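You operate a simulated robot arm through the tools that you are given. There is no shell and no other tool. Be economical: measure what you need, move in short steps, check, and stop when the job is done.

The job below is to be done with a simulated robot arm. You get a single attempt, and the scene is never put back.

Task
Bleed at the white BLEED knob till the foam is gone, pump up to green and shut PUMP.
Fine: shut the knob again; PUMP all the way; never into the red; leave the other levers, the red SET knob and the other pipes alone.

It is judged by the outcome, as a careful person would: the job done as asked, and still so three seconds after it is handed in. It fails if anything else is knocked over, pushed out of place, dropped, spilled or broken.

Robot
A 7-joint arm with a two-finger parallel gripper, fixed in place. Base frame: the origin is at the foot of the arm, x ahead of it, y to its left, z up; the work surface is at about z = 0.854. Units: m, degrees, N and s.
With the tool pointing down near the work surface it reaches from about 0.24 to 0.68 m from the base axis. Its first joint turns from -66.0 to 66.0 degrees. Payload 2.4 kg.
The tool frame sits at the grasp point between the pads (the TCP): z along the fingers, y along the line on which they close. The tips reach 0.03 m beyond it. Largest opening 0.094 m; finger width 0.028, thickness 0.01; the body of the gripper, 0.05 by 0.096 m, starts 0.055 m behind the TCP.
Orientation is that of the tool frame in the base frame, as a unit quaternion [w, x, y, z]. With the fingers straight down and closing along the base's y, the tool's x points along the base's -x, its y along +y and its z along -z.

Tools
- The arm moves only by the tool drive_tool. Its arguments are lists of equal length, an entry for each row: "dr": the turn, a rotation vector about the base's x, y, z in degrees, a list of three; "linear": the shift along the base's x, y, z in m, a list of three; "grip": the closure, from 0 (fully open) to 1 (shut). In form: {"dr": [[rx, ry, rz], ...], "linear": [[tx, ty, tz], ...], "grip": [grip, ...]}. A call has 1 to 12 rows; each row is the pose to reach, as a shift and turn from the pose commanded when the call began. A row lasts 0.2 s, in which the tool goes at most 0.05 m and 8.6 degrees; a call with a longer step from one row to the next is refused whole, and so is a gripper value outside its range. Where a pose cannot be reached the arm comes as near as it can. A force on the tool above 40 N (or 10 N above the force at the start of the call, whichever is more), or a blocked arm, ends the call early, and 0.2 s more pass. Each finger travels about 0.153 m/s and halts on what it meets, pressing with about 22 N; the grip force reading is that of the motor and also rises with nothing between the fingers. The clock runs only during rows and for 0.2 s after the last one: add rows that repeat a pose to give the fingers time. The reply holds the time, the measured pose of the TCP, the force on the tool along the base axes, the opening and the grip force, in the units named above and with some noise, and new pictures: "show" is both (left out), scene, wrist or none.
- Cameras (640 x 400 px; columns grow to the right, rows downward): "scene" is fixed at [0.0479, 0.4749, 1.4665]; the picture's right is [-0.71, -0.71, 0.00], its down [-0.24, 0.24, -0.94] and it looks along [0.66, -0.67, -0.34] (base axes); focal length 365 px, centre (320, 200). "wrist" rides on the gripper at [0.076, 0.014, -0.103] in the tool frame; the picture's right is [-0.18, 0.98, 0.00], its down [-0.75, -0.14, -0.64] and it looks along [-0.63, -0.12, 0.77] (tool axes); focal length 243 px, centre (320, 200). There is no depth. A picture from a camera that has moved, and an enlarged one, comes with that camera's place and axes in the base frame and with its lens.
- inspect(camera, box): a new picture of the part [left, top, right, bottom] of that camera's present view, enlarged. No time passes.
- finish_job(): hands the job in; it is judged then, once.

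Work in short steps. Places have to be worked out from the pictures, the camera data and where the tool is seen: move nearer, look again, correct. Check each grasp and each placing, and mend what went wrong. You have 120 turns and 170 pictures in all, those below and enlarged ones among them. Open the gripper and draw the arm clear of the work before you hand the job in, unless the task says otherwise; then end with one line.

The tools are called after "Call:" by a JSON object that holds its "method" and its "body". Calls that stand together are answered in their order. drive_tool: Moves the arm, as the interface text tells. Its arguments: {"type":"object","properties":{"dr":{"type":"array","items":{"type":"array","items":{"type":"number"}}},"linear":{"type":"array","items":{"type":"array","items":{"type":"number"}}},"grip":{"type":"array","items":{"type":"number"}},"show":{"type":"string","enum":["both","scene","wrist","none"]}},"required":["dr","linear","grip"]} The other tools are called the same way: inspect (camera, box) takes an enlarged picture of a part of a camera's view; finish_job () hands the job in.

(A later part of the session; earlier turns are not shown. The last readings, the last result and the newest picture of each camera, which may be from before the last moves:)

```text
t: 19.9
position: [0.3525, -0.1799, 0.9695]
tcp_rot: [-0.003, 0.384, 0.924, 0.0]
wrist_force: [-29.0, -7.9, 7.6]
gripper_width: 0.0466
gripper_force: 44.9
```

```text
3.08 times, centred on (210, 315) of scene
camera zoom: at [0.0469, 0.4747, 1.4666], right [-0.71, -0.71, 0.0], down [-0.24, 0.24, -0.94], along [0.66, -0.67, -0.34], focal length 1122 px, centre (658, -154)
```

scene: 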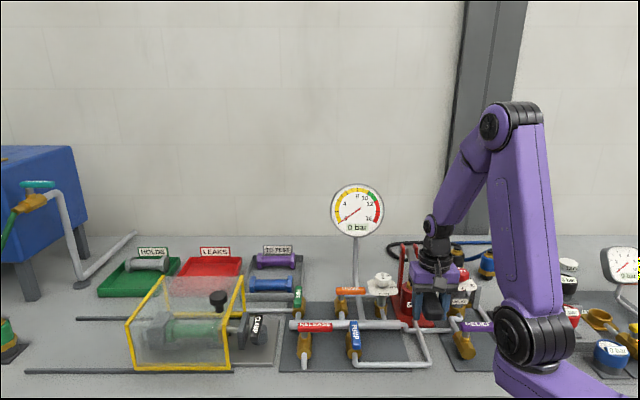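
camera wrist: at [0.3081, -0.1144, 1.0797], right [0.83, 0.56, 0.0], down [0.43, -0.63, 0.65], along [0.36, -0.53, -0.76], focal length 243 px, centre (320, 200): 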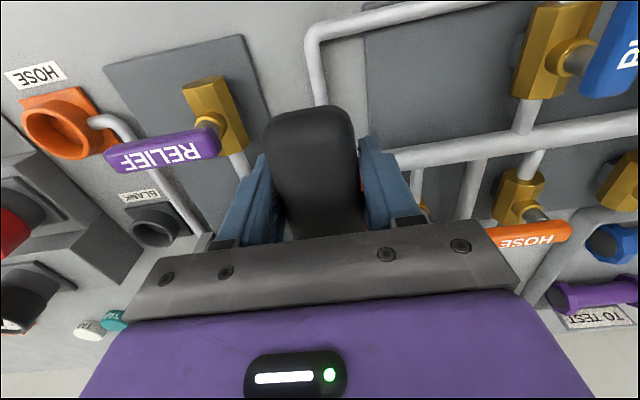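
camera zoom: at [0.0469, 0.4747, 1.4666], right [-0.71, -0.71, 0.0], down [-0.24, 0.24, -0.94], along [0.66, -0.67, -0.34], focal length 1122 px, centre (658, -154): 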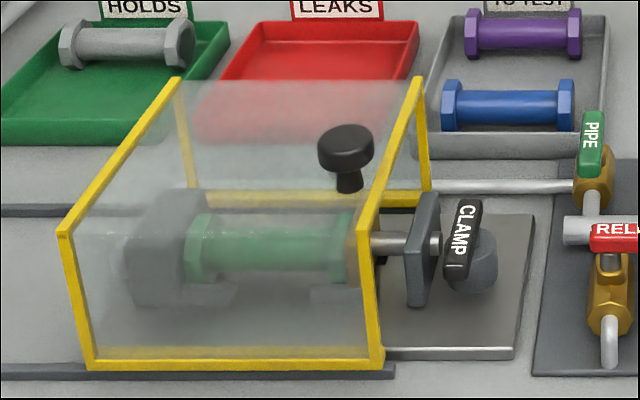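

No foam visible from the scene camera; the outlet may be behind the valve. I check the wrist view around the bleed.

Call:
{"method": "inspect", "body": {"camera": "wrist", "box": [340, 100, 520, 240]}}

Call:
{"method": "drive_tool", "body": {"dr": [[0, 0, 0], [0, 0, 0], [0, 0, 0], [0, 0, 0], [0, 0, 0], [0, 0, 0], [0, 0, 0], [0, 0, 0], [0, 0, 0], [0, 0, 0]], "linear": [[-0.003, 0.003, 0.02], [-0.003, 0.003, 0.04], [-0.003, 0.003, 0.06], [-0.003, 0.003, 0.08], [-0.003, 0.003, 0.08], [-0.003, 0.003, 0.06], [-0.003, 0.003, 0.04], [-0.002, 0.002, 0.02], [0, 0, 0], [0, 0, 0]], "grip": [0.75, 0.75, 0.75, 0.75, 0.75, 0.75, 0.75, 0.75, 0.75, 0.75], "show": "both"}}

Call:
{"method": "inspect", "body": {"camera": "scene", "box": [320, 180, 480, 300]}}

```text
2.86 times, centred on (430, 170) of wrist
camera zoom: at [0.3095, -0.1153, 1.0733], right [0.83, 0.56, 0.0], down [0.43, -0.64, 0.64], along [0.36, -0.53, -0.77], focal length 693 px, centre (6, 286)
```

zoom: 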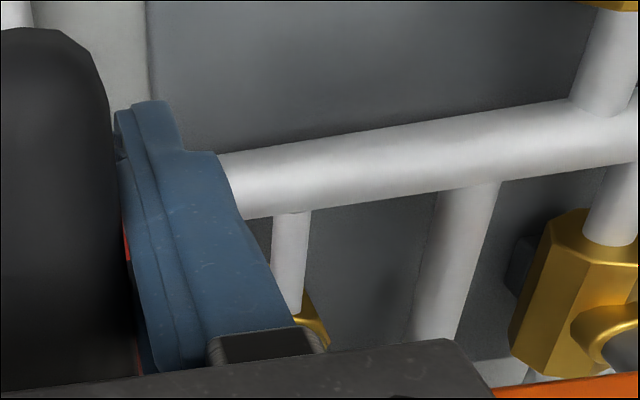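

```text
t: 22.1
position: [0.3503, -0.1773, 0.9687]
tcp_rot: [-0.007, 0.383, 0.924, 0.001]
wrist_force: [-28.9, 4.4, 1.6]
gripper_width: 0.0462
gripper_force: 44.9
camera wrist: at [0.3067, -0.1127, 1.0734], right [0.83, 0.56, -0.01], down [0.44, -0.64, 0.63], along [0.35, -0.53, -0.77], focal length 243 px, centre (320, 200)
```

scene: 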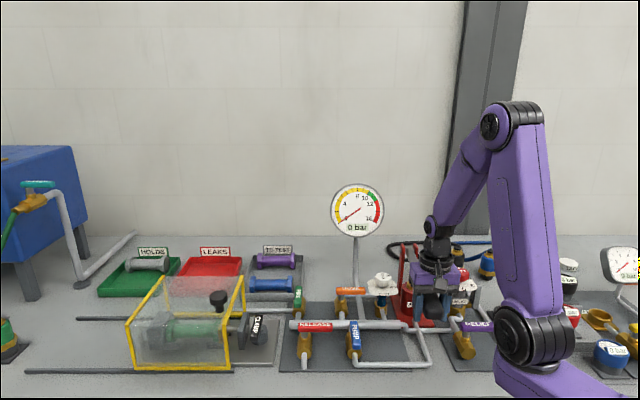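
wrist: 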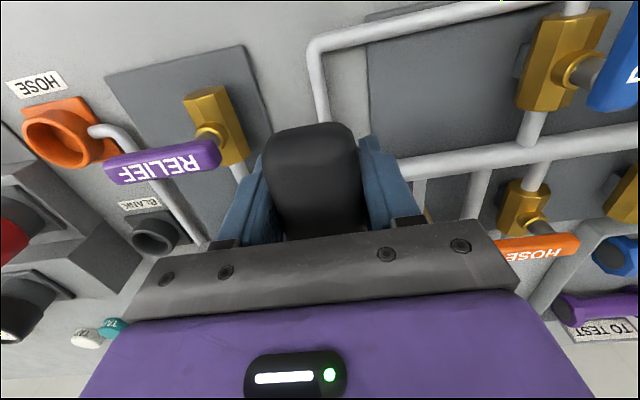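

```text
3.33 times, centred on (400, 240) of scene
camera zoom: at [0.047, 0.475, 1.4665], right [-0.71, -0.71, 0.0], down [-0.24, 0.24, -0.94], along [0.66, -0.67, -0.34], focal length 1216 px, centre (53, 67)
```

zoom: 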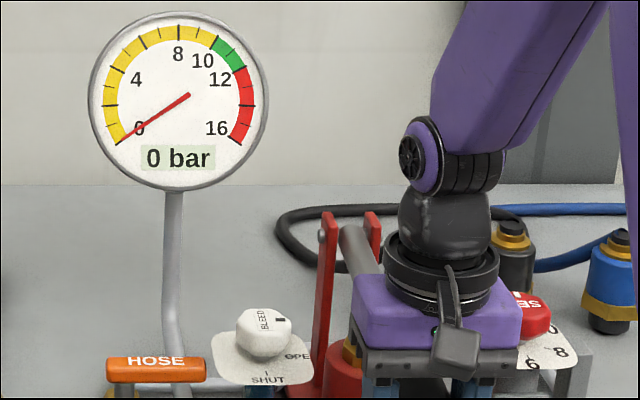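

The stem under the BLEED knob now looks different (bluish) – a sight glass. I zoom in.

Call:
{"method": "inspect", "body": {"camera": "scene", "box": [350, 265, 414, 313]}}

```text
8.33 times, centred on (382, 289) of scene
camera zoom: at [0.047, 0.475, 1.4665], right [-0.71, -0.71, 0.0], down [-0.24, 0.24, -0.94], along [0.66, -0.67, -0.34], focal length 3040 px, centre (-197, -542)
```

zoom: 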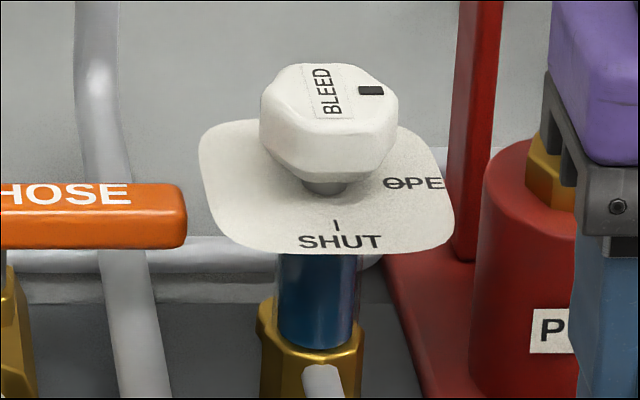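

The sight glass went from grey to clear blue. I make one more stroke with the bleed open to confirm the foam is truly gone.

Call:
{"method": "drive_tool", "body": {"dr": [[0, 0, 0], [0, 0, 0], [0, 0, 0], [0, 0, 0], [0, 0, 0], [0, 0, 0], [0, 0, 0], [0, 0, 0], [0, 0, 0], [0, 0, 0]], "linear": [[-0.004, 0.003, 0.02], [-0.004, 0.003, 0.04], [-0.004, 0.003, 0.06], [-0.004, 0.003, 0.08], [-0.004, 0.003, 0.08], [-0.004, 0.003, 0.06], [-0.004, 0.003, 0.04], [-0.003, 0.002, 0.02], [-0.001, 0.001, 0.001], [-0.001, 0.001, 0.001]], "grip": [0.75, 0.75, 0.75, 0.75, 0.75, 0.75, 0.75, 0.75, 0.75, 0.75], "show": "scene"}}

Call:
{"method": "inspect", "body": {"camera": "scene", "box": [350, 265, 414, 313]}}

```text
t: 23.8
position: [0.3467, -0.1752, 1.0106]
tcp_rot: [-0.008, 0.383, 0.924, -0.001]
wrist_force: [-6.9, -2.6, 2.0]
gripper_width: 0.0466
gripper_force: 45.7
stopped in row 8: the force on the tool passed its limit (the readings are from after the stop); the commanded pose is now the measured one
```

scene: 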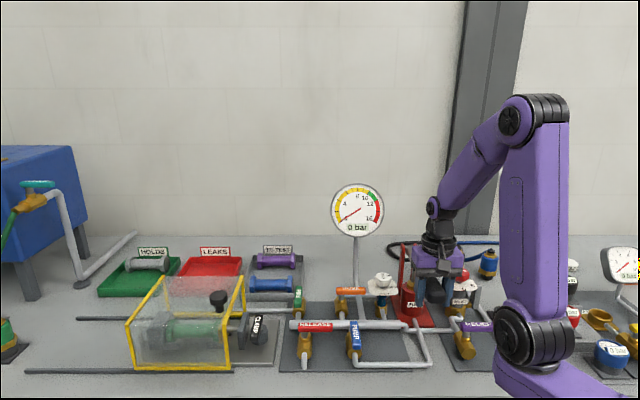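

```text
8.33 times, centred on (382, 289) of scene
camera zoom: at [0.0476, 0.4748, 1.4666], right [-0.71, -0.71, 0.0], down [-0.24, 0.24, -0.94], along [0.66, -0.67, -0.34], focal length 3040 px, centre (-197, -542)
```

zoom: 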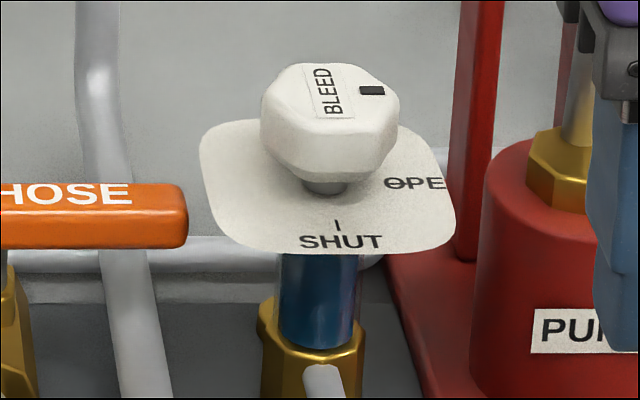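

Clear blue still; the stroke stopped midway on side load (now reset). I finish this down-stroke.

Call:
{"method": "drive_tool", "body": {"dr": [[0, 0, 0], [0, 0, 0], [0, 0, 0], [0, 0, 0]], "linear": [[0.001, -0.001, -0.012], [0.002, -0.002, -0.024], [0.003, -0.003, -0.034], [0.004, -0.004, -0.04]], "grip": [0.75, 0.75, 0.75, 0.75], "show": "none"}}

Call:
{"method": "inspect", "body": {"camera": "scene", "box": [350, 265, 414, 313]}}

```text
t: 24.8
position: [0.3508, -0.1798, 0.9707]
tcp_rot: [-0.007, 0.385, 0.923, 0.001]
wrist_force: [-17.8, 11.4, 5.6]
gripper_width: 0.0466
gripper_force: 44.6
```

```text
8.33 times, centred on (382, 289) of scene
camera zoom: at [0.0472, 0.4753, 1.4664], right [-0.71, -0.71, 0.0], down [-0.24, 0.24, -0.94], along [0.66, -0.67, -0.34], focal length 3040 px, centre (-197, -542)
```

zoom: 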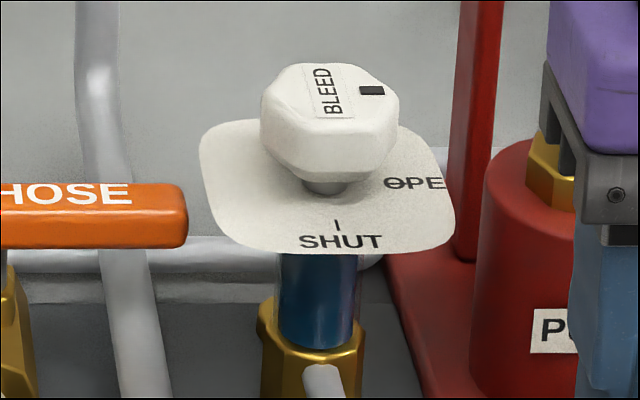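

The sight glass stays clear blue: bleeding done. I release the handle (left at the bottom), rise, and go back over the knob.

Call:
{"method": "drive_tool", "body": {"dr": [[0, 0, 0], [0, 0, 0], [0, 0, 0], [0, 0, 0], [0, 0, 0], [0, 0, 0], [0, 0, 0], [0, 0, 0], [0, 0, 0], [0, 0, 0], [0, 0, 0]], "linear": [[0, 0, 0], [0, 0, 0], [0, 0, 0.03], [0, 0, 0.07], [0, 0, 0.11], [0, 0, 0.15], [0, 0, 0.18], [0.04, -0.008, 0.18], [0.08, -0.016, 0.18], [0.12, -0.025, 0.18], [0.146, -0.031, 0.16]], "grip": [0.4, 0.2, 0.2, 0.2, 0.2, 0.2, 0.2, 0.2, 0.3, 0.35, 0.35]}}

Call:
{"method": "inspect", "body": {"camera": "scene", "box": [340, 190, 500, 310]}}

```text
t: 27.2
position: [0.496, -0.2081, 1.1309]
tcp_rot: [-0.006, 0.383, 0.924, 0.0]
wrist_force: [0.6, -0.6, -1.0]
gripper_width: 0.0612
gripper_force: 0.1
camera wrist: at [0.4542, -0.1425, 1.2349], right [0.83, 0.56, -0.01], down [0.44, -0.64, 0.63], along [0.35, -0.53, -0.77], focal length 243 px, centre (320, 200)
```

scene: 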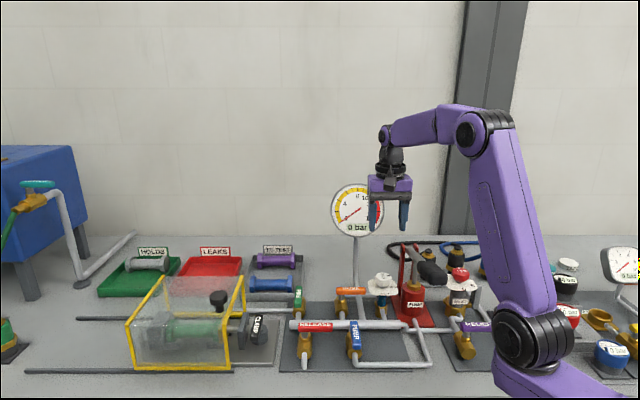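
wrist: 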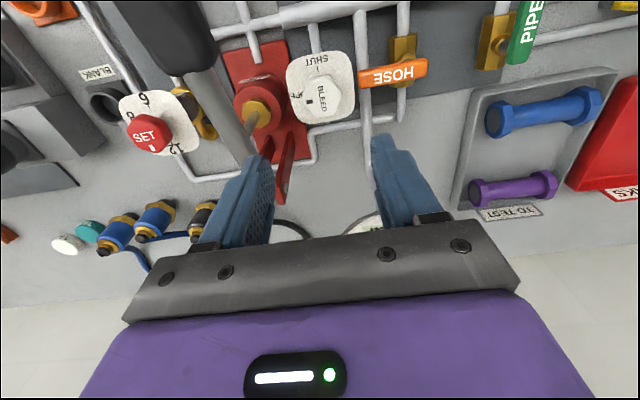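

```text
3.33 times, centred on (420, 250) of scene
camera zoom: at [0.0479, 0.4749, 1.4665], right [-0.71, -0.71, 0.0], down [-0.24, 0.24, -0.94], along [0.66, -0.67, -0.34], focal length 1216 px, centre (-13, 33)
```

zoom: 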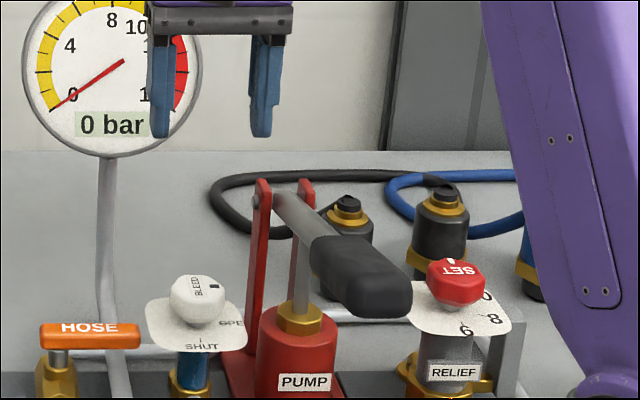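

The handle springs back up on its own—good. The knob sits ≈(0.498,-0.210); I descend on it and grip.

Call:
{"method": "drive_tool", "body": {"dr": [[0, 0, 0], [0, 0, 0], [0, 0, 0], [0, 0, 0], [0, 0, 0], [0, 0, 0], [0, 0, 0], [0, 0, 0]], "linear": [[0.002, -0.002, -0.04], [0.002, -0.002, -0.08], [0.002, -0.002, -0.12], [0.002, -0.002, -0.145], [0.002, -0.002, -0.157], [0.002, -0.002, -0.157], [0.002, -0.002, -0.157], [0.002, -0.002, -0.157]], "grip": [0.35, 0.35, 0.35, 0.35, 0.35, 0.7, 0.7, 0.7]}}

Call:
{"method": "inspect", "body": {"camera": "scene", "box": [340, 210, 460, 300]}}

```text
t: 29.0
position: [0.5017, -0.2122, 0.9709]
tcp_rot: [-0.006, 0.384, 0.923, 0.0]
wrist_force: [-0.9, 1.7, -1.9]
gripper_width: 0.0395
gripper_force: 45.0
camera wrist: at [0.459, -0.1473, 1.0765], right [0.83, 0.56, -0.01], down [0.44, -0.64, 0.63], along [0.35, -0.53, -0.77], focal length 243 px, centre (320, 200)
```

scene: 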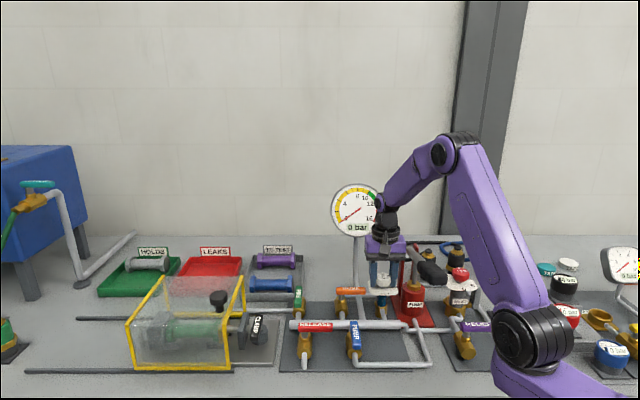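
wrist: 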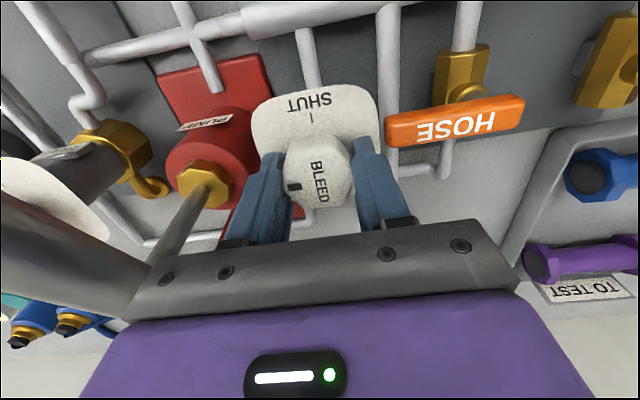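

```text
4.44 times, centred on (400, 255) of scene
camera zoom: at [0.0479, 0.4749, 1.4665], right [-0.71, -0.71, 0.0], down [-0.24, 0.24, -0.94], along [0.66, -0.67, -0.34], focal length 1621 px, centre (-36, -44)
```

zoom: 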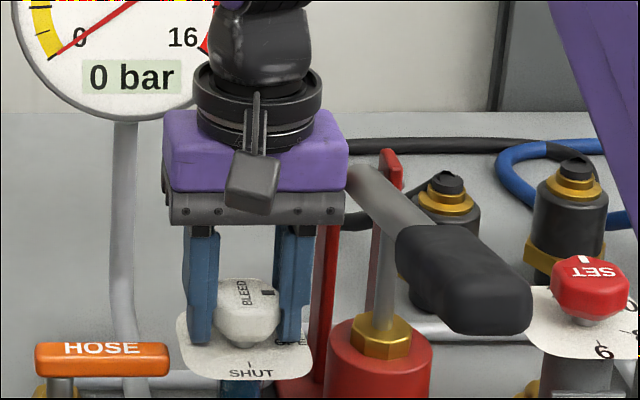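

Good grip with near-zero side load. I turn back clockwise (−45° first) and check the forces.

Call:
{"method": "drive_tool", "body": {"dr": [[0, 0, -8], [0, 0, -16], [0, 0, -24], [0, 0, -32], [0, 0, -40]], "linear": [[0, 0, 0], [0, 0, 0], [0, 0, 0], [0, 0, 0], [0, 0, 0]], "grip": [0.7, 0.7, 0.7, 0.7, 0.7], "show": "wrist"}}

```text
t: 30.2
position: [0.4989, -0.213, 0.9721]
tcp_rot: [-0.009, 0.678, 0.735, 0.001]
wrist_force: [-12.7, -11.8, -21.7]
gripper_width: 0.0393
gripper_force: 44.8
camera wrist: at [0.5083, -0.1362, 1.0766], right [0.99, -0.1, -0.01], down [-0.07, -0.77, 0.63], along [-0.08, -0.63, -0.77], focal length 243 px, centre (320, 200)
```

wrist: 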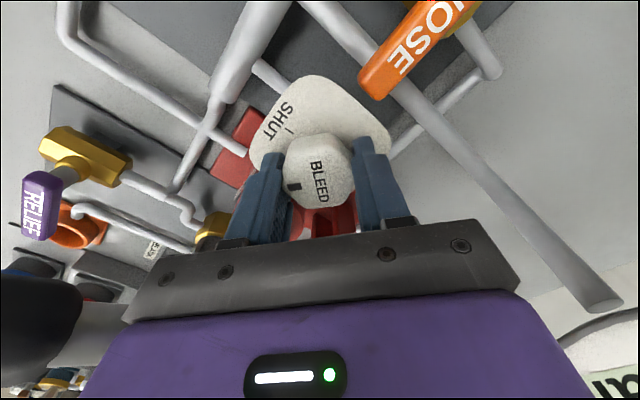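

Working as predicted. I follow the axis and finish the remaining turn to SHUT with a slight over-turn against the stop.

Call:
{"method": "drive_tool", "body": {"dr": [[0, 0, 0], [0, 0, -8], [0, 0, -16], [0, 0, -24], [0, 0, -32], [0, 0, -40], [0, 0, -47], [0, 0, -52]], "linear": [[-0.003, -0.001, 0], [-0.004, -0.001, 0], [-0.0045, -0.001, 0], [-0.005, -0.001, 0], [-0.0055, -0.001, 0], [-0.006, -0.001, 0], [-0.006, -0.001, 0], [-0.006, -0.001, 0]], "grip": [0.7, 0.7, 0.7, 0.7, 0.7, 0.7, 0.7, 0.7]}}

Call:
{"method": "inspect", "body": {"camera": "wrist", "box": [240, 70, 400, 220]}}

```text
t: 30.8
position: [0.4977, -0.2123, 0.972]
tcp_rot: [-0.004, 0.731, 0.683, 0.003]
wrist_force: [5.0, -2.2, -7.5]
gripper_width: 0.0395
gripper_force: 44.9
stopped in row 3: the force on the tool passed its limit (the readings are from after the stop); the commanded pose is now the measured one
camera wrist: at [0.5175, -0.138, 1.0769], right [0.97, -0.25, 0.0], down [-0.19, -0.75, 0.63], along [-0.16, -0.61, -0.77], focal length 243 px, centre (320, 200)
```

scene: 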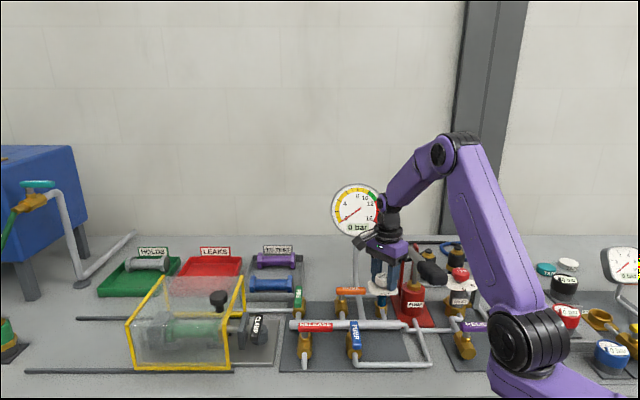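
wrist: 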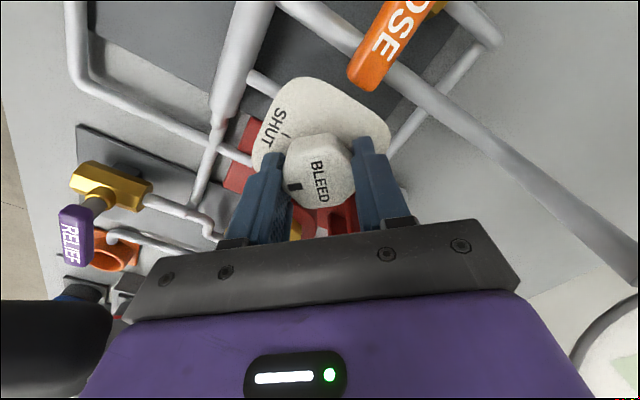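

```text
2.67 times, centred on (320, 145) of wrist
camera zoom: at [0.5175, -0.138, 1.0769], right [0.97, -0.25, 0.0], down [-0.19, -0.75, 0.63], along [-0.16, -0.61, -0.77], focal length 647 px, centre (320, 347)
```

zoom: 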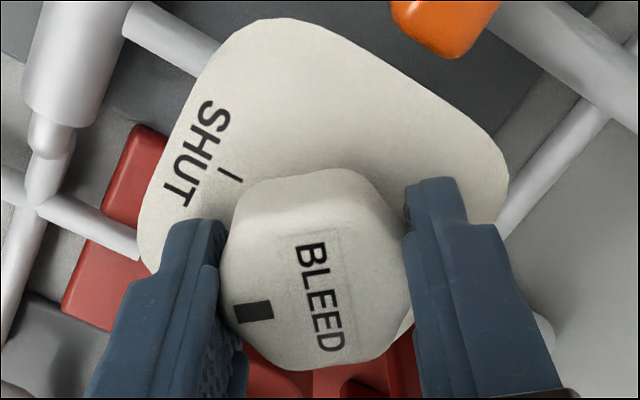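

Side-load stop again, commanded pose reset; 41° remain. I continue in the same manner.

Call:
{"method": "drive_tool", "body": {"dr": [[0, 0, -7], [0, 0, -14], [0, 0, -21], [0, 0, -28], [0, 0, -35], [0, 0, -42], [0, 0, -46]], "linear": [[-0.0005, 0, 0], [-0.001, 0, 0], [-0.0015, 0, 0], [-0.002, -0.0005, 0], [-0.002, -0.0005, 0], [-0.002, -0.001, 0], [-0.002, -0.001, 0]], "grip": [0.7, 0.7, 0.7, 0.7, 0.7, 0.7, 0.7]}}

Call:
{"method": "inspect", "body": {"camera": "wrist", "box": [240, 70, 400, 220]}}

```text
t: 32.4
position: [0.4956, -0.2106, 0.9722]
tcp_rot: [-0.005, 0.939, 0.343, 0.003]
wrist_force: [-2.9, 6.9, -2.0]
gripper_width: 0.0397
gripper_force: 44.6
camera wrist: at [0.5621, -0.174, 1.0769], right [0.49, -0.87, -0.01], down [-0.67, -0.39, 0.64], along [-0.56, -0.31, -0.77], focal length 243 px, centre (320, 200)
```

scene: 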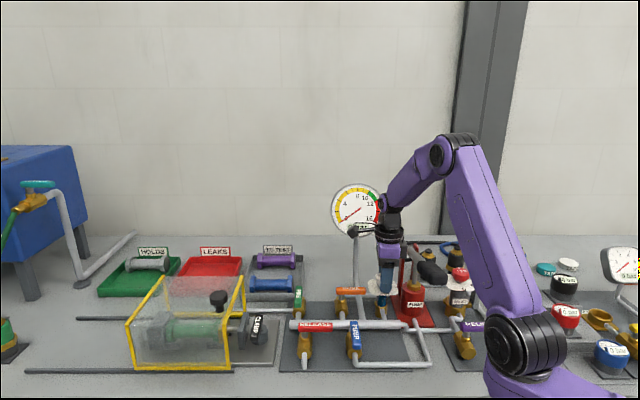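
wrist: 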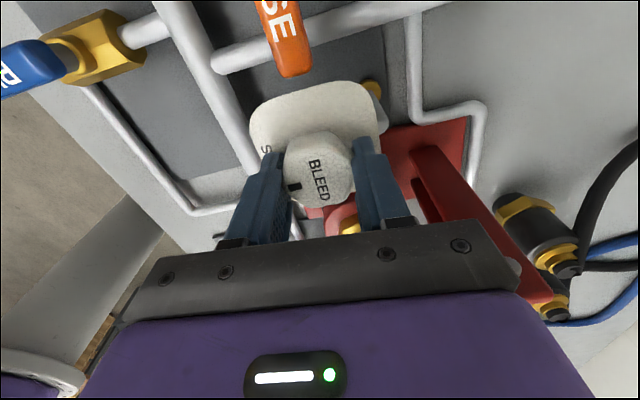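

```text
2.67 times, centred on (320, 145) of wrist
camera zoom: at [0.5621, -0.174, 1.0769], right [0.49, -0.87, -0.01], down [-0.67, -0.39, 0.64], along [-0.56, -0.31, -0.77], focal length 647 px, centre (320, 347)
```

zoom: 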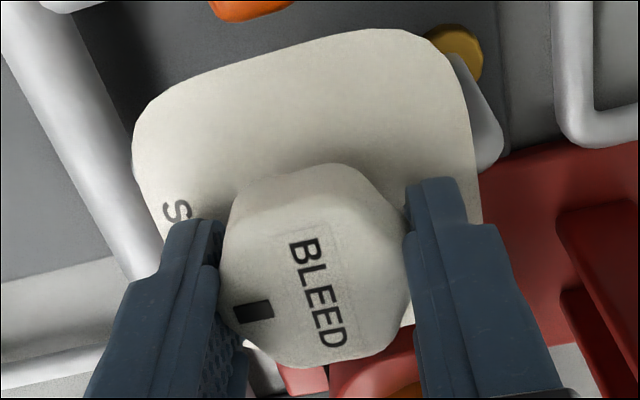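

Tool turned to 40°; knob followed. I release, rise, and verify the pointer.

Call:
{"method": "drive_tool", "body": {"dr": [[0, 0, 0], [0, 0, 0], [0, 0, 0], [0, 0, 0], [0, 0, 0], [0, 0, 0]], "linear": [[0, 0, 0], [0, 0, 0], [0, 0, 0.03], [0, 0, 0.07], [0, 0, 0.11], [0, 0, 0.16]], "grip": [0.4, 0.3, 0.3, 0.3, 0.3, 0.3], "show": "wrist"}}

Call:
{"method": "inspect", "body": {"camera": "scene", "box": [340, 250, 420, 310]}}

```text
t: 33.8
position: [0.4971, -0.215, 1.1305]
tcp_rot: [-0.003, 0.94, 0.342, 0.006]
wrist_force: [-1.1, -0.5, -0.8]
gripper_width: 0.066
gripper_force: 0.2
camera wrist: at [0.5635, -0.1764, 1.2358], right [0.49, -0.87, 0.0], down [-0.67, -0.38, 0.63], along [-0.55, -0.31, -0.77], focal length 243 px, centre (320, 200)
```

wrist: 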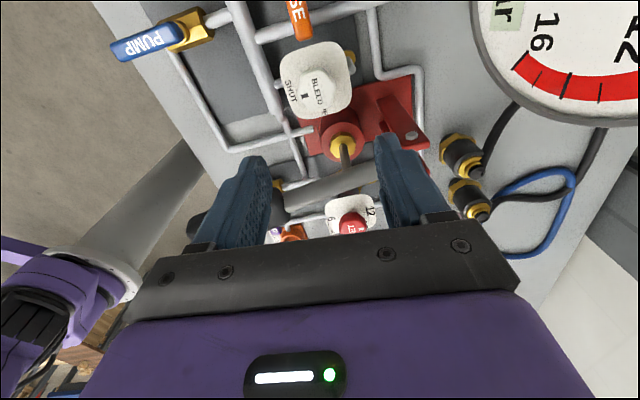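

```text
6.67 times, centred on (380, 280) of scene
camera zoom: at [0.0479, 0.4749, 1.4665], right [-0.71, -0.71, 0.0], down [-0.24, 0.24, -0.94], along [0.66, -0.67, -0.34], focal length 2432 px, centre (-80, -333)
```

zoom: 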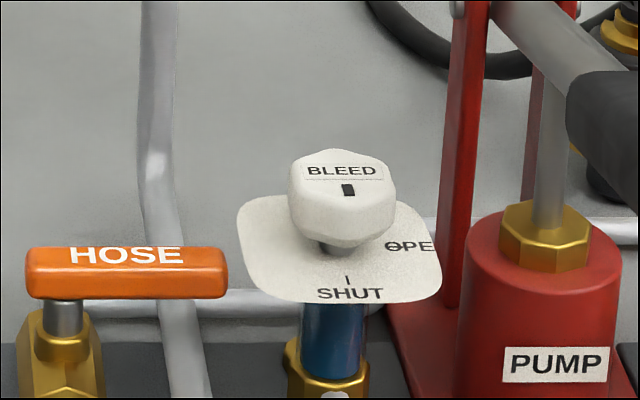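

The pointer is back on SHUT. Now I'll pump by pushing down on the spring-returned grip with closed fingers; I move above it first.

Call:
{"method": "drive_tool", "body": {"dr": [[0, 0, 0], [0, 0, 0], [0, 0, 0], [0, 0, 0], [0, 0, 0], [0, 0, 0]], "linear": [[0, 0, 0.04], [-0.04, 0.011, 0.04], [-0.08, 0.022, 0.04], [-0.12, 0.033, 0.04], [-0.153, 0.042, 0.04], [-0.153, 0.042, 0.02]], "grip": [0.4, 0.6, 0.8, 1, 1, 1]}}

Call:
{"method": "inspect", "body": {"camera": "scene", "box": [320, 170, 500, 300]}}

```text
t: 35.2
position: [0.3403, -0.1686, 1.1506]
tcp_rot: [-0.003, 0.94, 0.342, 0.006]
wrist_force: [0.2, 0.4, 0.1]
gripper_width: 0.0003
gripper_force: 22.1
camera wrist: at [0.4076, -0.1305, 1.2558], right [0.49, -0.87, 0.0], down [-0.67, -0.38, 0.63], along [-0.55, -0.31, -0.77], focal length 243 px, centre (320, 200)
```

scene: 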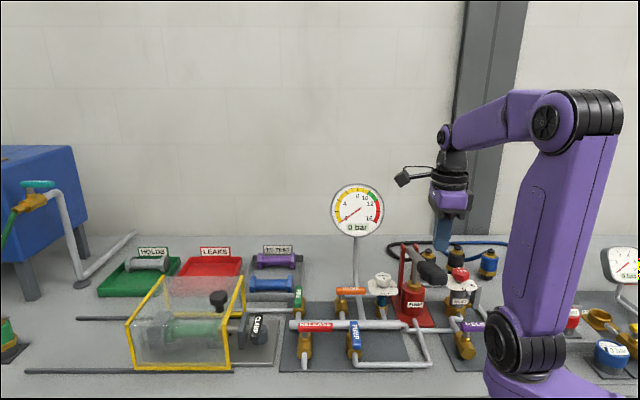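
wrist: 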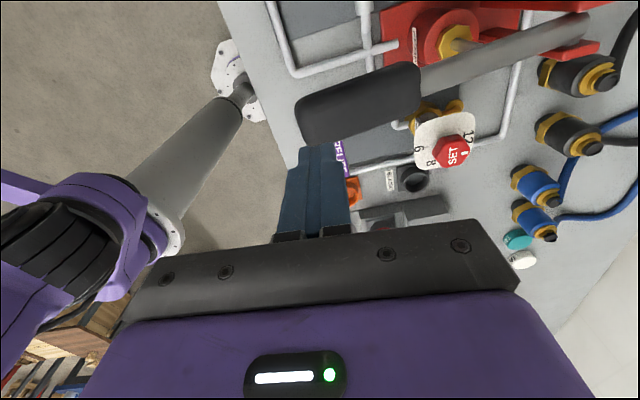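

```text
3.08 times, centred on (410, 235) of scene
camera zoom: at [0.0479, 0.4749, 1.4665], right [-0.71, -0.71, 0.0], down [-0.24, 0.24, -0.94], along [0.66, -0.67, -0.34], focal length 1122 px, centre (43, 92)
```

zoom: 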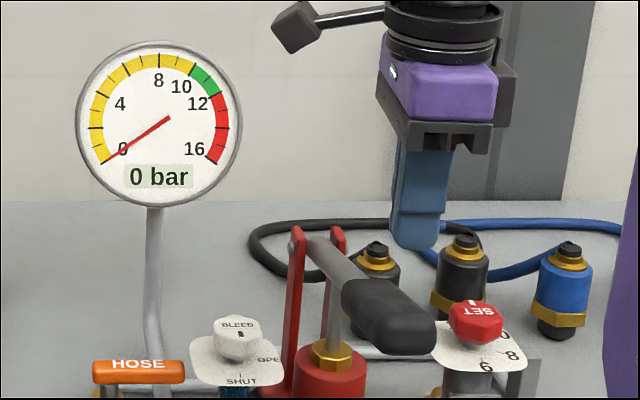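

The grip is ~9 mm toward the tool's +x and the tip only 14 mm from its end; I shift to (0.353,-0.1735) and push down partway while watching the gauge.

Call:
{"method": "drive_tool", "body": {"dr": [[0, 0, 0], [0, 0, 0], [0, 0, 0], [0, 0, 0], [0, 0, 0], [0, 0, 0]], "linear": [[0.0125, -0.005, 0], [0.0125, -0.005, -0.02], [0.0125, -0.005, -0.04], [0.0125, -0.005, -0.055], [0.0125, -0.005, -0.07], [0.0125, -0.005, -0.085]], "grip": [1, 1, 1, 1, 1, 1]}}

Call:
{"method": "inspect", "body": {"camera": "scene", "box": [320, 170, 500, 300]}}

```text
t: 36.6
position: [0.3527, -0.1775, 1.0677]
tcp_rot: [-0.003, 0.939, 0.343, 0.005]
wrist_force: [0.1, 2.4, 2.8]
gripper_width: 0.0
gripper_force: 22.2
camera wrist: at [0.4199, -0.1391, 1.1723], right [0.49, -0.87, 0.0], down [-0.67, -0.38, 0.63], along [-0.55, -0.31, -0.77], focal length 243 px, centre (320, 200)
```

scene: 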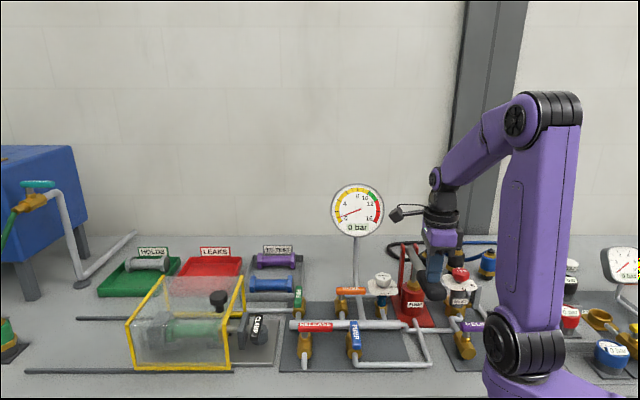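
wrist: 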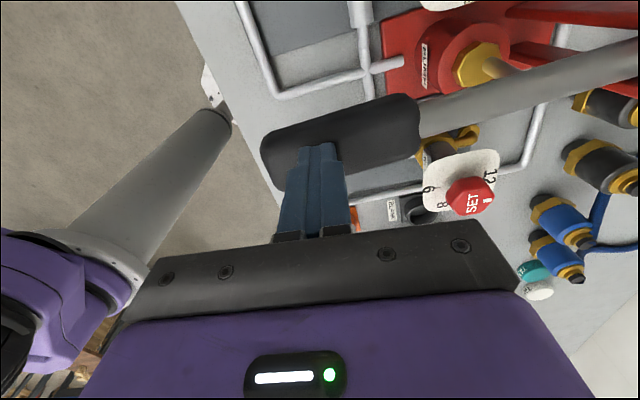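

```text
3.08 times, centred on (410, 235) of scene
camera zoom: at [0.0478, 0.475, 1.4665], right [-0.71, -0.71, 0.0], down [-0.24, 0.24, -0.94], along [0.66, -0.67, -0.34], focal length 1122 px, centre (43, 92)
```

zoom: 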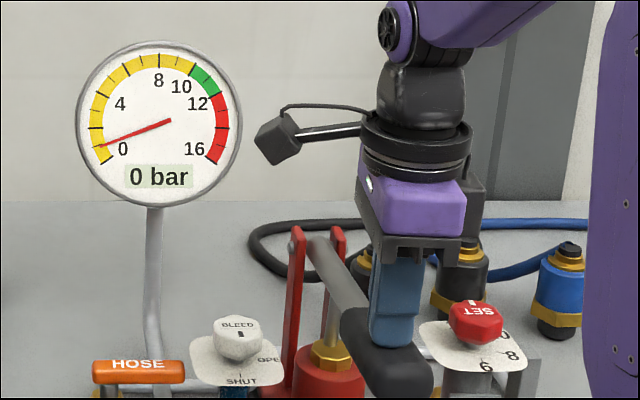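

The push works: the gauge needle begins to rise (~1 bar). I continue down this stroke.

Call:
{"method": "drive_tool", "body": {"dr": [[0, 0, 0], [0, 0, 0], [0, 0, 0], [0, 0, 0]], "linear": [[0, 0, -0.015], [0, 0, -0.03], [0, 0, -0.045], [0, 0, -0.055]], "grip": [1, 1, 1, 1], "show": "none"}}

Call:
{"method": "inspect", "body": {"camera": "scene", "box": [320, 170, 500, 300]}}

```text
t: 37.7
position: [0.3546, -0.1769, 1.0158]
tcp_rot: [-0.001, 0.939, 0.343, 0.007]
wrist_force: [-7.0, 5.1, 21.3]
gripper_width: 0.0
gripper_force: 22.1
stopped in row 4: the force on the tool passed its limit (the readings are from after the stop); the commanded pose is now the measured one
```

```text
3.08 times, centred on (410, 235) of scene
camera zoom: at [0.0474, 0.4751, 1.4664], right [-0.71, -0.71, 0.0], down [-0.24, 0.24, -0.94], along [0.66, -0.67, -0.34], focal length 1122 px, centre (43, 92)
```

zoom: 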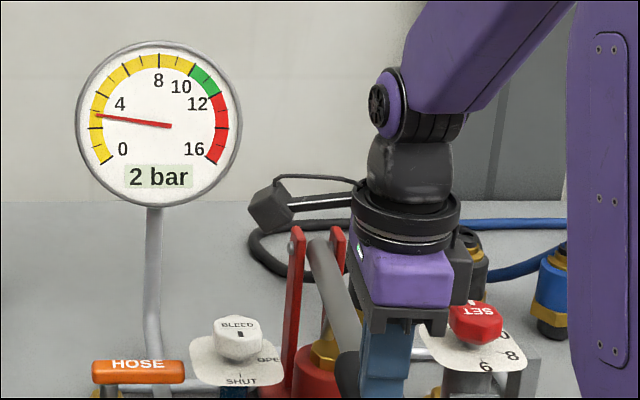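

One stroke gave ≈2.5 bar; the bottom stop is at TCP z≈1.016. I do a second stroke.

Call:
{"method": "drive_tool", "body": {"dr": [[0, 0, 0], [0, 0, 0], [0, 0, 0], [0, 0, 0], [0, 0, 0], [0, 0, 0], [0, 0, 0], [0, 0, 0], [0, 0, 0], [0, 0, 0]], "linear": [[0, 0, 0.03], [0, 0, 0.06], [0, 0, 0.088], [0, 0, 0.088], [0, 0, 0.07], [0, 0, 0.05], [0, 0, 0.035], [0, 0, 0.02], [0, 0, 0.008], [0, 0, 0.001]], "grip": [1, 1, 1, 1, 1, 1, 1, 1, 1, 1], "show": "none"}}

Call:
{"method": "inspect", "body": {"camera": "scene", "box": [320, 170, 500, 300]}}

```text
t: 39.9
position: [0.3553, -0.1778, 1.0176]
tcp_rot: [0.001, 0.939, 0.343, 0.006]
wrist_force: [-0.2, -0.2, 4.6]
gripper_width: 0.0
gripper_force: 22.5
```

```text
3.08 times, centred on (410, 235) of scene
camera zoom: at [0.0478, 0.4749, 1.4665], right [-0.71, -0.71, 0.0], down [-0.24, 0.24, -0.94], along [0.66, -0.67, -0.34], focal length 1122 px, centre (43, 92)
```

zoom: 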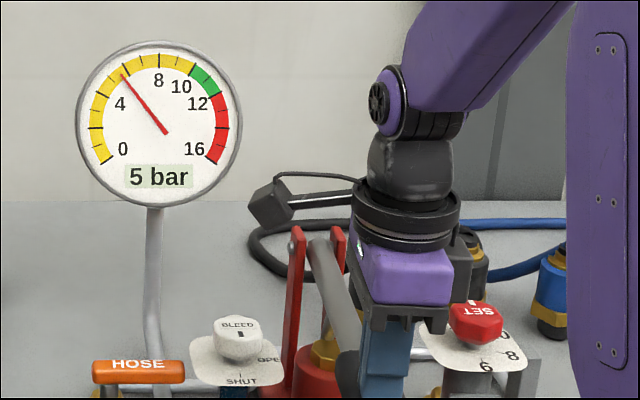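

≈5 bar. A third stroke.

Call:
{"method": "drive_tool", "body": {"dr": [[0, 0, 0], [0, 0, 0], [0, 0, 0], [0, 0, 0], [0, 0, 0], [0, 0, 0], [0, 0, 0], [0, 0, 0], [0, 0, 0], [0, 0, 0]], "linear": [[0, 0, 0.03], [0, 0, 0.06], [0, 0, 0.088], [0, 0, 0.088], [0, 0, 0.07], [0, 0, 0.05], [0, 0, 0.035], [0, 0, 0.02], [0, 0, 0.008], [0, 0, 0.001]], "grip": [1, 1, 1, 1, 1, 1, 1, 1, 1, 1], "show": "none"}}

Call:
{"method": "inspect", "body": {"camera": "scene", "box": [320, 170, 500, 300]}}

```text
t: 42.1
position: [0.3578, -0.1769, 1.0174]
tcp_rot: [0.0, 0.939, 0.344, 0.007]
wrist_force: [-2.9, 0.1, 4.4]
gripper_width: 0.0
gripper_force: 21.5
```

```text
3.08 times, centred on (410, 235) of scene
camera zoom: at [0.0478, 0.4749, 1.4665], right [-0.71, -0.71, 0.0], down [-0.24, 0.24, -0.94], along [0.66, -0.67, -0.34], focal length 1122 px, centre (43, 92)
```

zoom: 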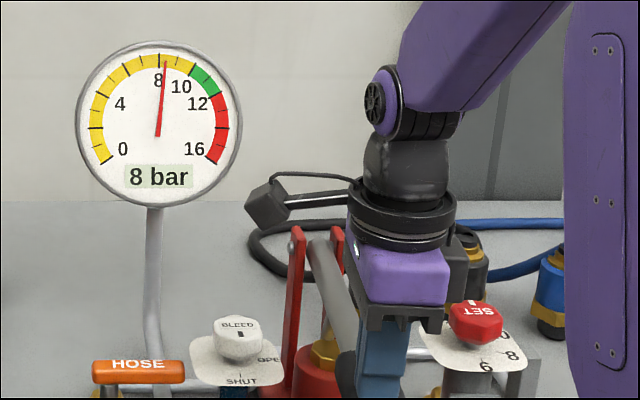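

≈8.2 bar. For the fourth stroke I go down about 70 % first, then check.

Call:
{"method": "drive_tool", "body": {"dr": [[0, 0, 0], [0, 0, 0], [0, 0, 0], [0, 0, 0], [0, 0, 0], [0, 0, 0], [0, 0, 0], [0, 0, 0]], "linear": [[0, 0, 0.03], [0, 0, 0.06], [0, 0, 0.088], [0, 0, 0.088], [0, 0, 0.07], [0, 0, 0.05], [0, 0, 0.035], [0, 0, 0.022]], "grip": [1, 1, 1, 1, 1, 1, 1, 1], "show": "none"}}

Call:
{"method": "inspect", "body": {"camera": "scene", "box": [320, 170, 500, 300]}}

```text
t: 43.9
position: [0.3552, -0.1766, 1.0404]
tcp_rot: [0.001, 0.939, 0.344, 0.006]
wrist_force: [1.7, 2.5, 3.6]
gripper_width: 0.0
gripper_force: 22.6
```

```text
3.08 times, centred on (410, 235) of scene
camera zoom: at [0.0479, 0.475, 1.4665], right [-0.71, -0.71, 0.0], down [-0.24, 0.24, -0.94], along [0.66, -0.67, -0.34], focal length 1122 px, centre (43, 92)
```

zoom: 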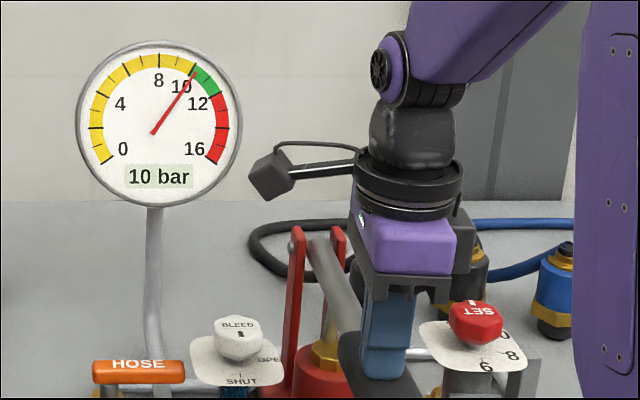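

Just reaching 10 bar; 20 mm more of stroke should give ≈11, mid-green.

Call:
{"method": "drive_tool", "body": {"dr": [[0, 0, 0], [0, 0, 0], [0, 0, 0]], "linear": [[0, 0, -0.008], [0, 0, -0.015], [0, 0, -0.02]], "grip": [1, 1, 1], "show": "none"}}

Call:
{"method": "inspect", "body": {"camera": "scene", "box": [320, 170, 500, 300]}}

```text
t: 44.7
position: [0.3569, -0.1761, 1.0218]
tcp_rot: [0.0, 0.939, 0.343, 0.006]
wrist_force: [-5.5, 2.2, 4.4]
gripper_width: 0.0
gripper_force: 21.7
```

```text
3.08 times, centred on (410, 235) of scene
camera zoom: at [0.0477, 0.475, 1.4665], right [-0.71, -0.71, 0.0], down [-0.24, 0.24, -0.94], along [0.66, -0.67, -0.34], focal length 1122 px, centre (43, 92)
```

zoom: 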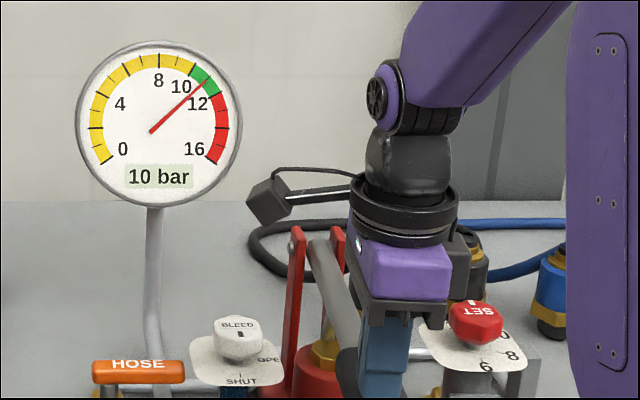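

Needle sits mid-green (~10.9). I lift off the handle and move over toward the PUMP valve to see it and verify the pressure holds.

Call:
{"method": "drive_tool", "body": {"dr": [[0, 0, 0], [0, 0, 0], [0, 0, 0], [0, 0, 0], [0, 0, 0], [0, 0, 0], [0, 0, 0]], "linear": [[0, 0, 0.04], [0, 0, 0.08], [0, 0, 0.12], [0.01, 0.04, 0.13], [0.03, 0.08, 0.13], [0.05, 0.115, 0.12], [0.065, 0.14, 0.1]], "grip": [1, 1, 1, 1, 0.7, 0.4, 0.2]}}

Call:
{"method": "inspect", "body": {"camera": "scene", "box": [270, 170, 450, 370]}}

```text
t: 46.3
position: [0.4206, -0.0384, 1.1212]
tcp_rot: [0.0, 0.94, 0.342, 0.007]
wrist_force: [0.5, -0.3, -0.8]
gripper_width: 0.0752
gripper_force: 0.0
camera wrist: at [0.4872, 0.0005, 1.2257], right [0.49, -0.87, 0.0], down [-0.68, -0.38, 0.63], along [-0.55, -0.31, -0.78], focal length 243 px, centre (320, 200)
```

scene: 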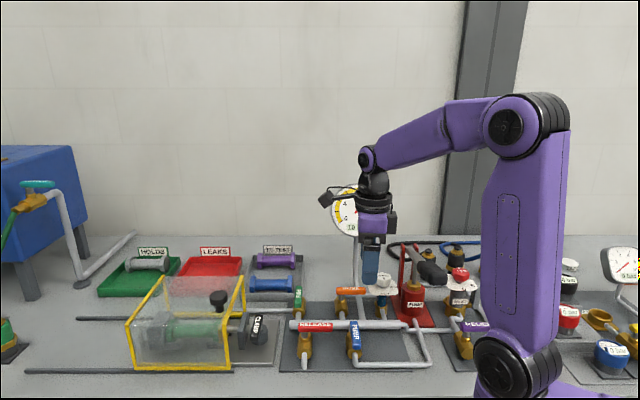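
wrist: 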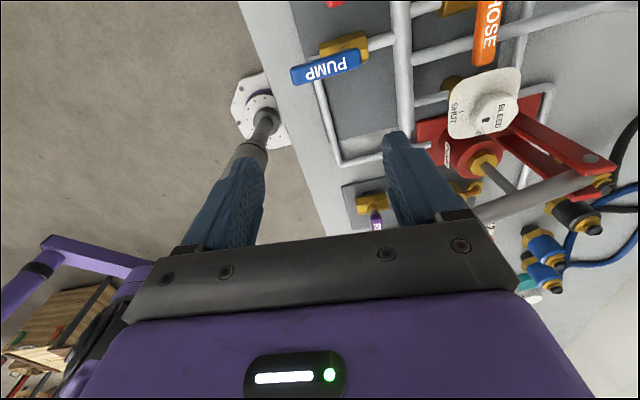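

```text
2.00 times, centred on (360, 270) of scene
camera zoom: at [0.0479, 0.4749, 1.4665], right [-0.71, -0.71, 0.0], down [-0.24, 0.24, -0.94], along [0.66, -0.67, -0.34], focal length 730 px, centre (240, 60)
```

zoom: 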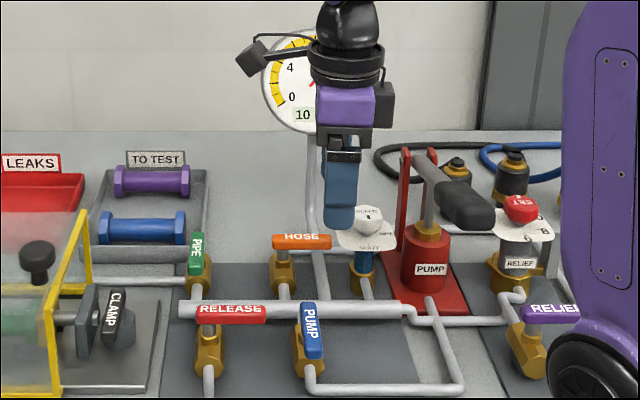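

Pressure holds at 10+ bar. PUMP lever: centre ≈(0.445,-0.032,0.93), running front-back (open); closed levers (HOSE, RELEASE) point to the scene's right. I zoom to find its pivot.

Call:
{"method": "inspect", "body": {"camera": "scene", "box": [290, 300, 386, 372]}}

Call:
{"method": "inspect", "body": {"camera": "wrist", "box": [270, 0, 430, 120]}}

```text
5.56 times, centred on (338, 336) of scene
camera zoom: at [0.0479, 0.4749, 1.4665], right [-0.71, -0.71, 0.0], down [-0.24, 0.24, -0.94], along [0.66, -0.67, -0.34], focal length 2026 px, centre (220, -556)
```

zoom: 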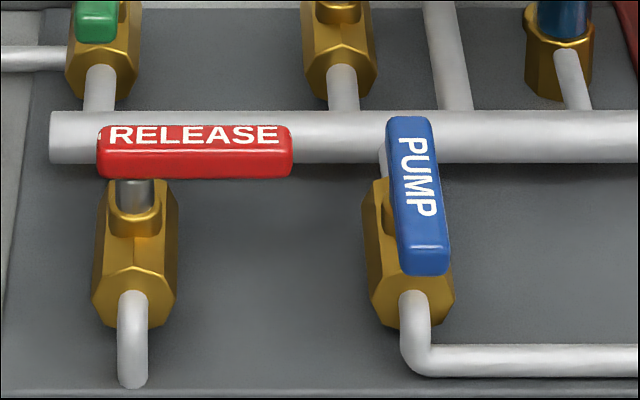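

```text
3.33 times, centred on (350, 60) of wrist
camera zoom: at [0.4872, 0.0005, 1.2257], right [0.49, -0.87, 0.0], down [-0.68, -0.38, 0.63], along [-0.55, -0.31, -0.78], focal length 809 px, centre (220, 667)
```

zoom: 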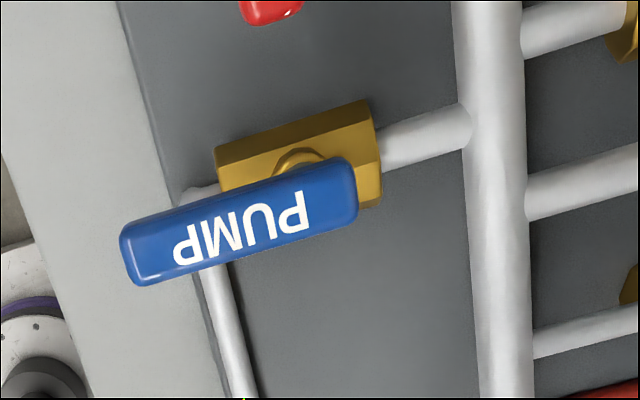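

Pivot ≈(0.462,-0.047), lever extends 60 mm toward the robot's front side, tip ≈(0.419,-0.005), z≈0.93. I'll push it with closed fingers from its left side toward the scene's right (CCW). First, position beside it and descend partway.

Call:
{"method": "drive_tool", "body": {"dr": [[0, 0, 0], [0, 0, 0], [0, 0, 0], [0, 0, 0], [0, 0, 0]], "linear": [[0.014, 0.026, 0], [0.029, 0.053, 0], [0.029, 0.053, -0.04], [0.029, 0.053, -0.08], [0.029, 0.053, -0.11]], "grip": [0.6, 1, 1, 1, 1]}}

Call:
{"method": "inspect", "body": {"camera": "scene", "box": [280, 270, 400, 370]}}

```text
t: 47.5
position: [0.4501, 0.0148, 1.0102]
tcp_rot: [0.001, 0.939, 0.343, 0.007]
wrist_force: [-0.3, -0.2, -0.8]
gripper_width: 0.0
gripper_force: 21.6
camera wrist: at [0.5162, 0.0532, 1.1146], right [0.49, -0.87, 0.0], down [-0.68, -0.38, 0.63], along [-0.55, -0.31, -0.78], focal length 243 px, centre (320, 200)
```

scene: 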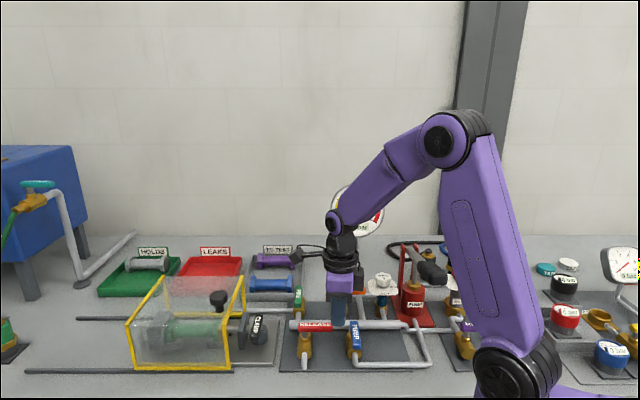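
wrist: 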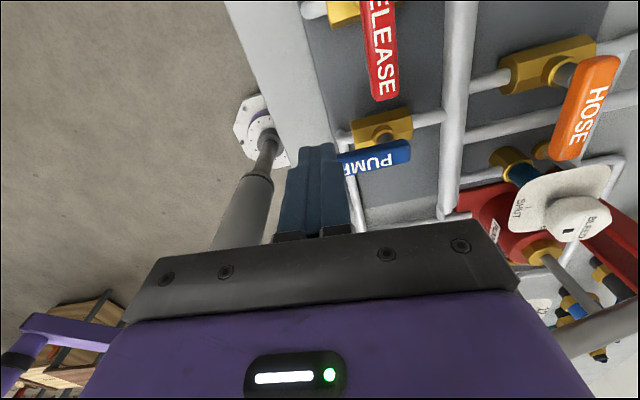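

```text
4.00 times, centred on (340, 320) of scene
camera zoom: at [0.0479, 0.4749, 1.4665], right [-0.71, -0.71, 0.0], down [-0.24, 0.24, -0.94], along [0.66, -0.67, -0.34], focal length 1459 px, centre (240, -280)
```

zoom: 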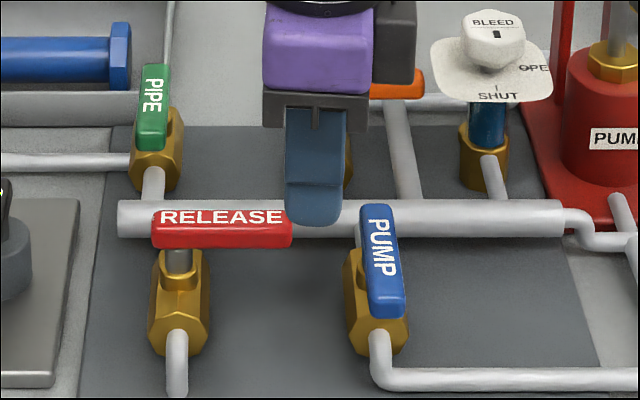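

Clearances look fine (≈14 mm left of the lever, clear of RELEASE). I descend to tip z≈0.923 and push the first ~30°.

Call:
{"method": "drive_tool", "body": {"dr": [[0, 0, 0], [0, 0, 0], [0, 0, 0], [0, 0, 0], [0, 0, 0], [0, 0, 0]], "linear": [[0, 0, -0.03], [0, 0, -0.057], [-0.008, -0.008, -0.057], [-0.015, -0.012, -0.057], [-0.021, -0.0145, -0.057], [-0.032, -0.0237, -0.057]], "grip": [1, 1, 1, 1, 1, 1]}}

Call:
{"method": "inspect", "body": {"camera": "scene", "box": [280, 270, 400, 370]}}

```text
t: 48.9
position: [0.4136, -0.0077, 0.9535]
tcp_rot: [0.0, 0.939, 0.343, 0.007]
wrist_force: [0.3, -0.2, 0.5]
gripper_width: 0.0
gripper_force: 21.7
camera wrist: at [0.4816, 0.03, 1.0585], right [0.49, -0.87, 0.0], down [-0.68, -0.38, 0.63], along [-0.55, -0.31, -0.77], focal length 243 px, centre (320, 200)
```

scene: 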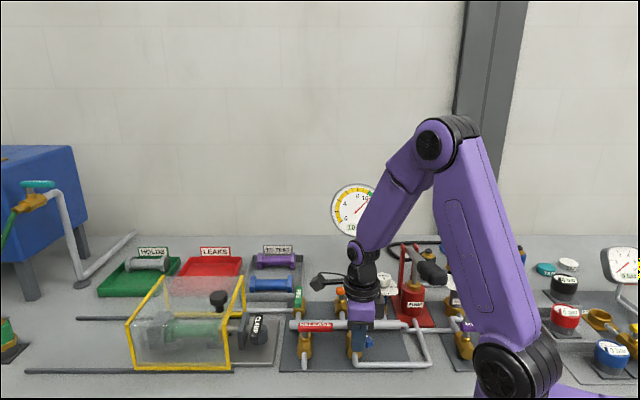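
wrist: 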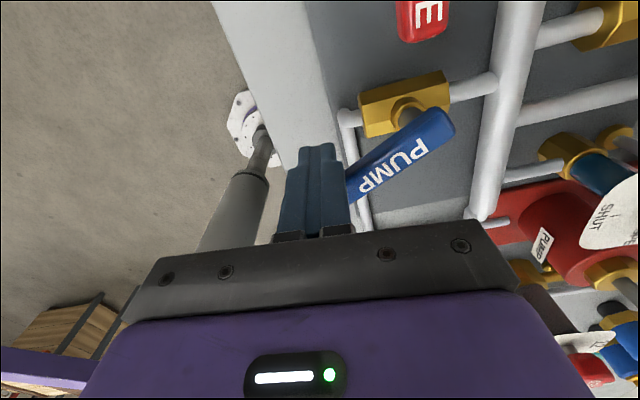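

```text
4.00 times, centred on (340, 320) of scene
camera zoom: at [0.0479, 0.4749, 1.4665], right [-0.71, -0.71, 0.0], down [-0.24, 0.24, -0.94], along [0.66, -0.67, -0.34], focal length 1459 px, centre (240, -280)
```

zoom: 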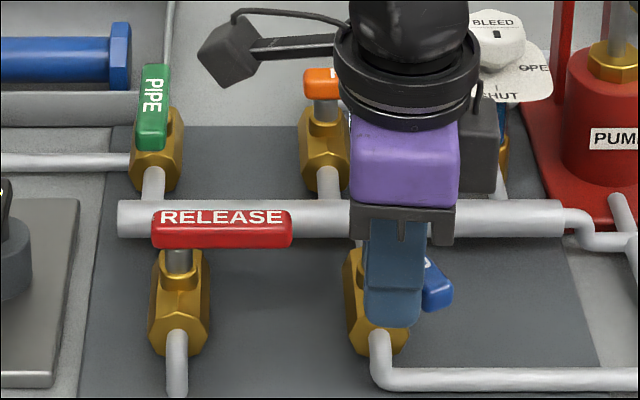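

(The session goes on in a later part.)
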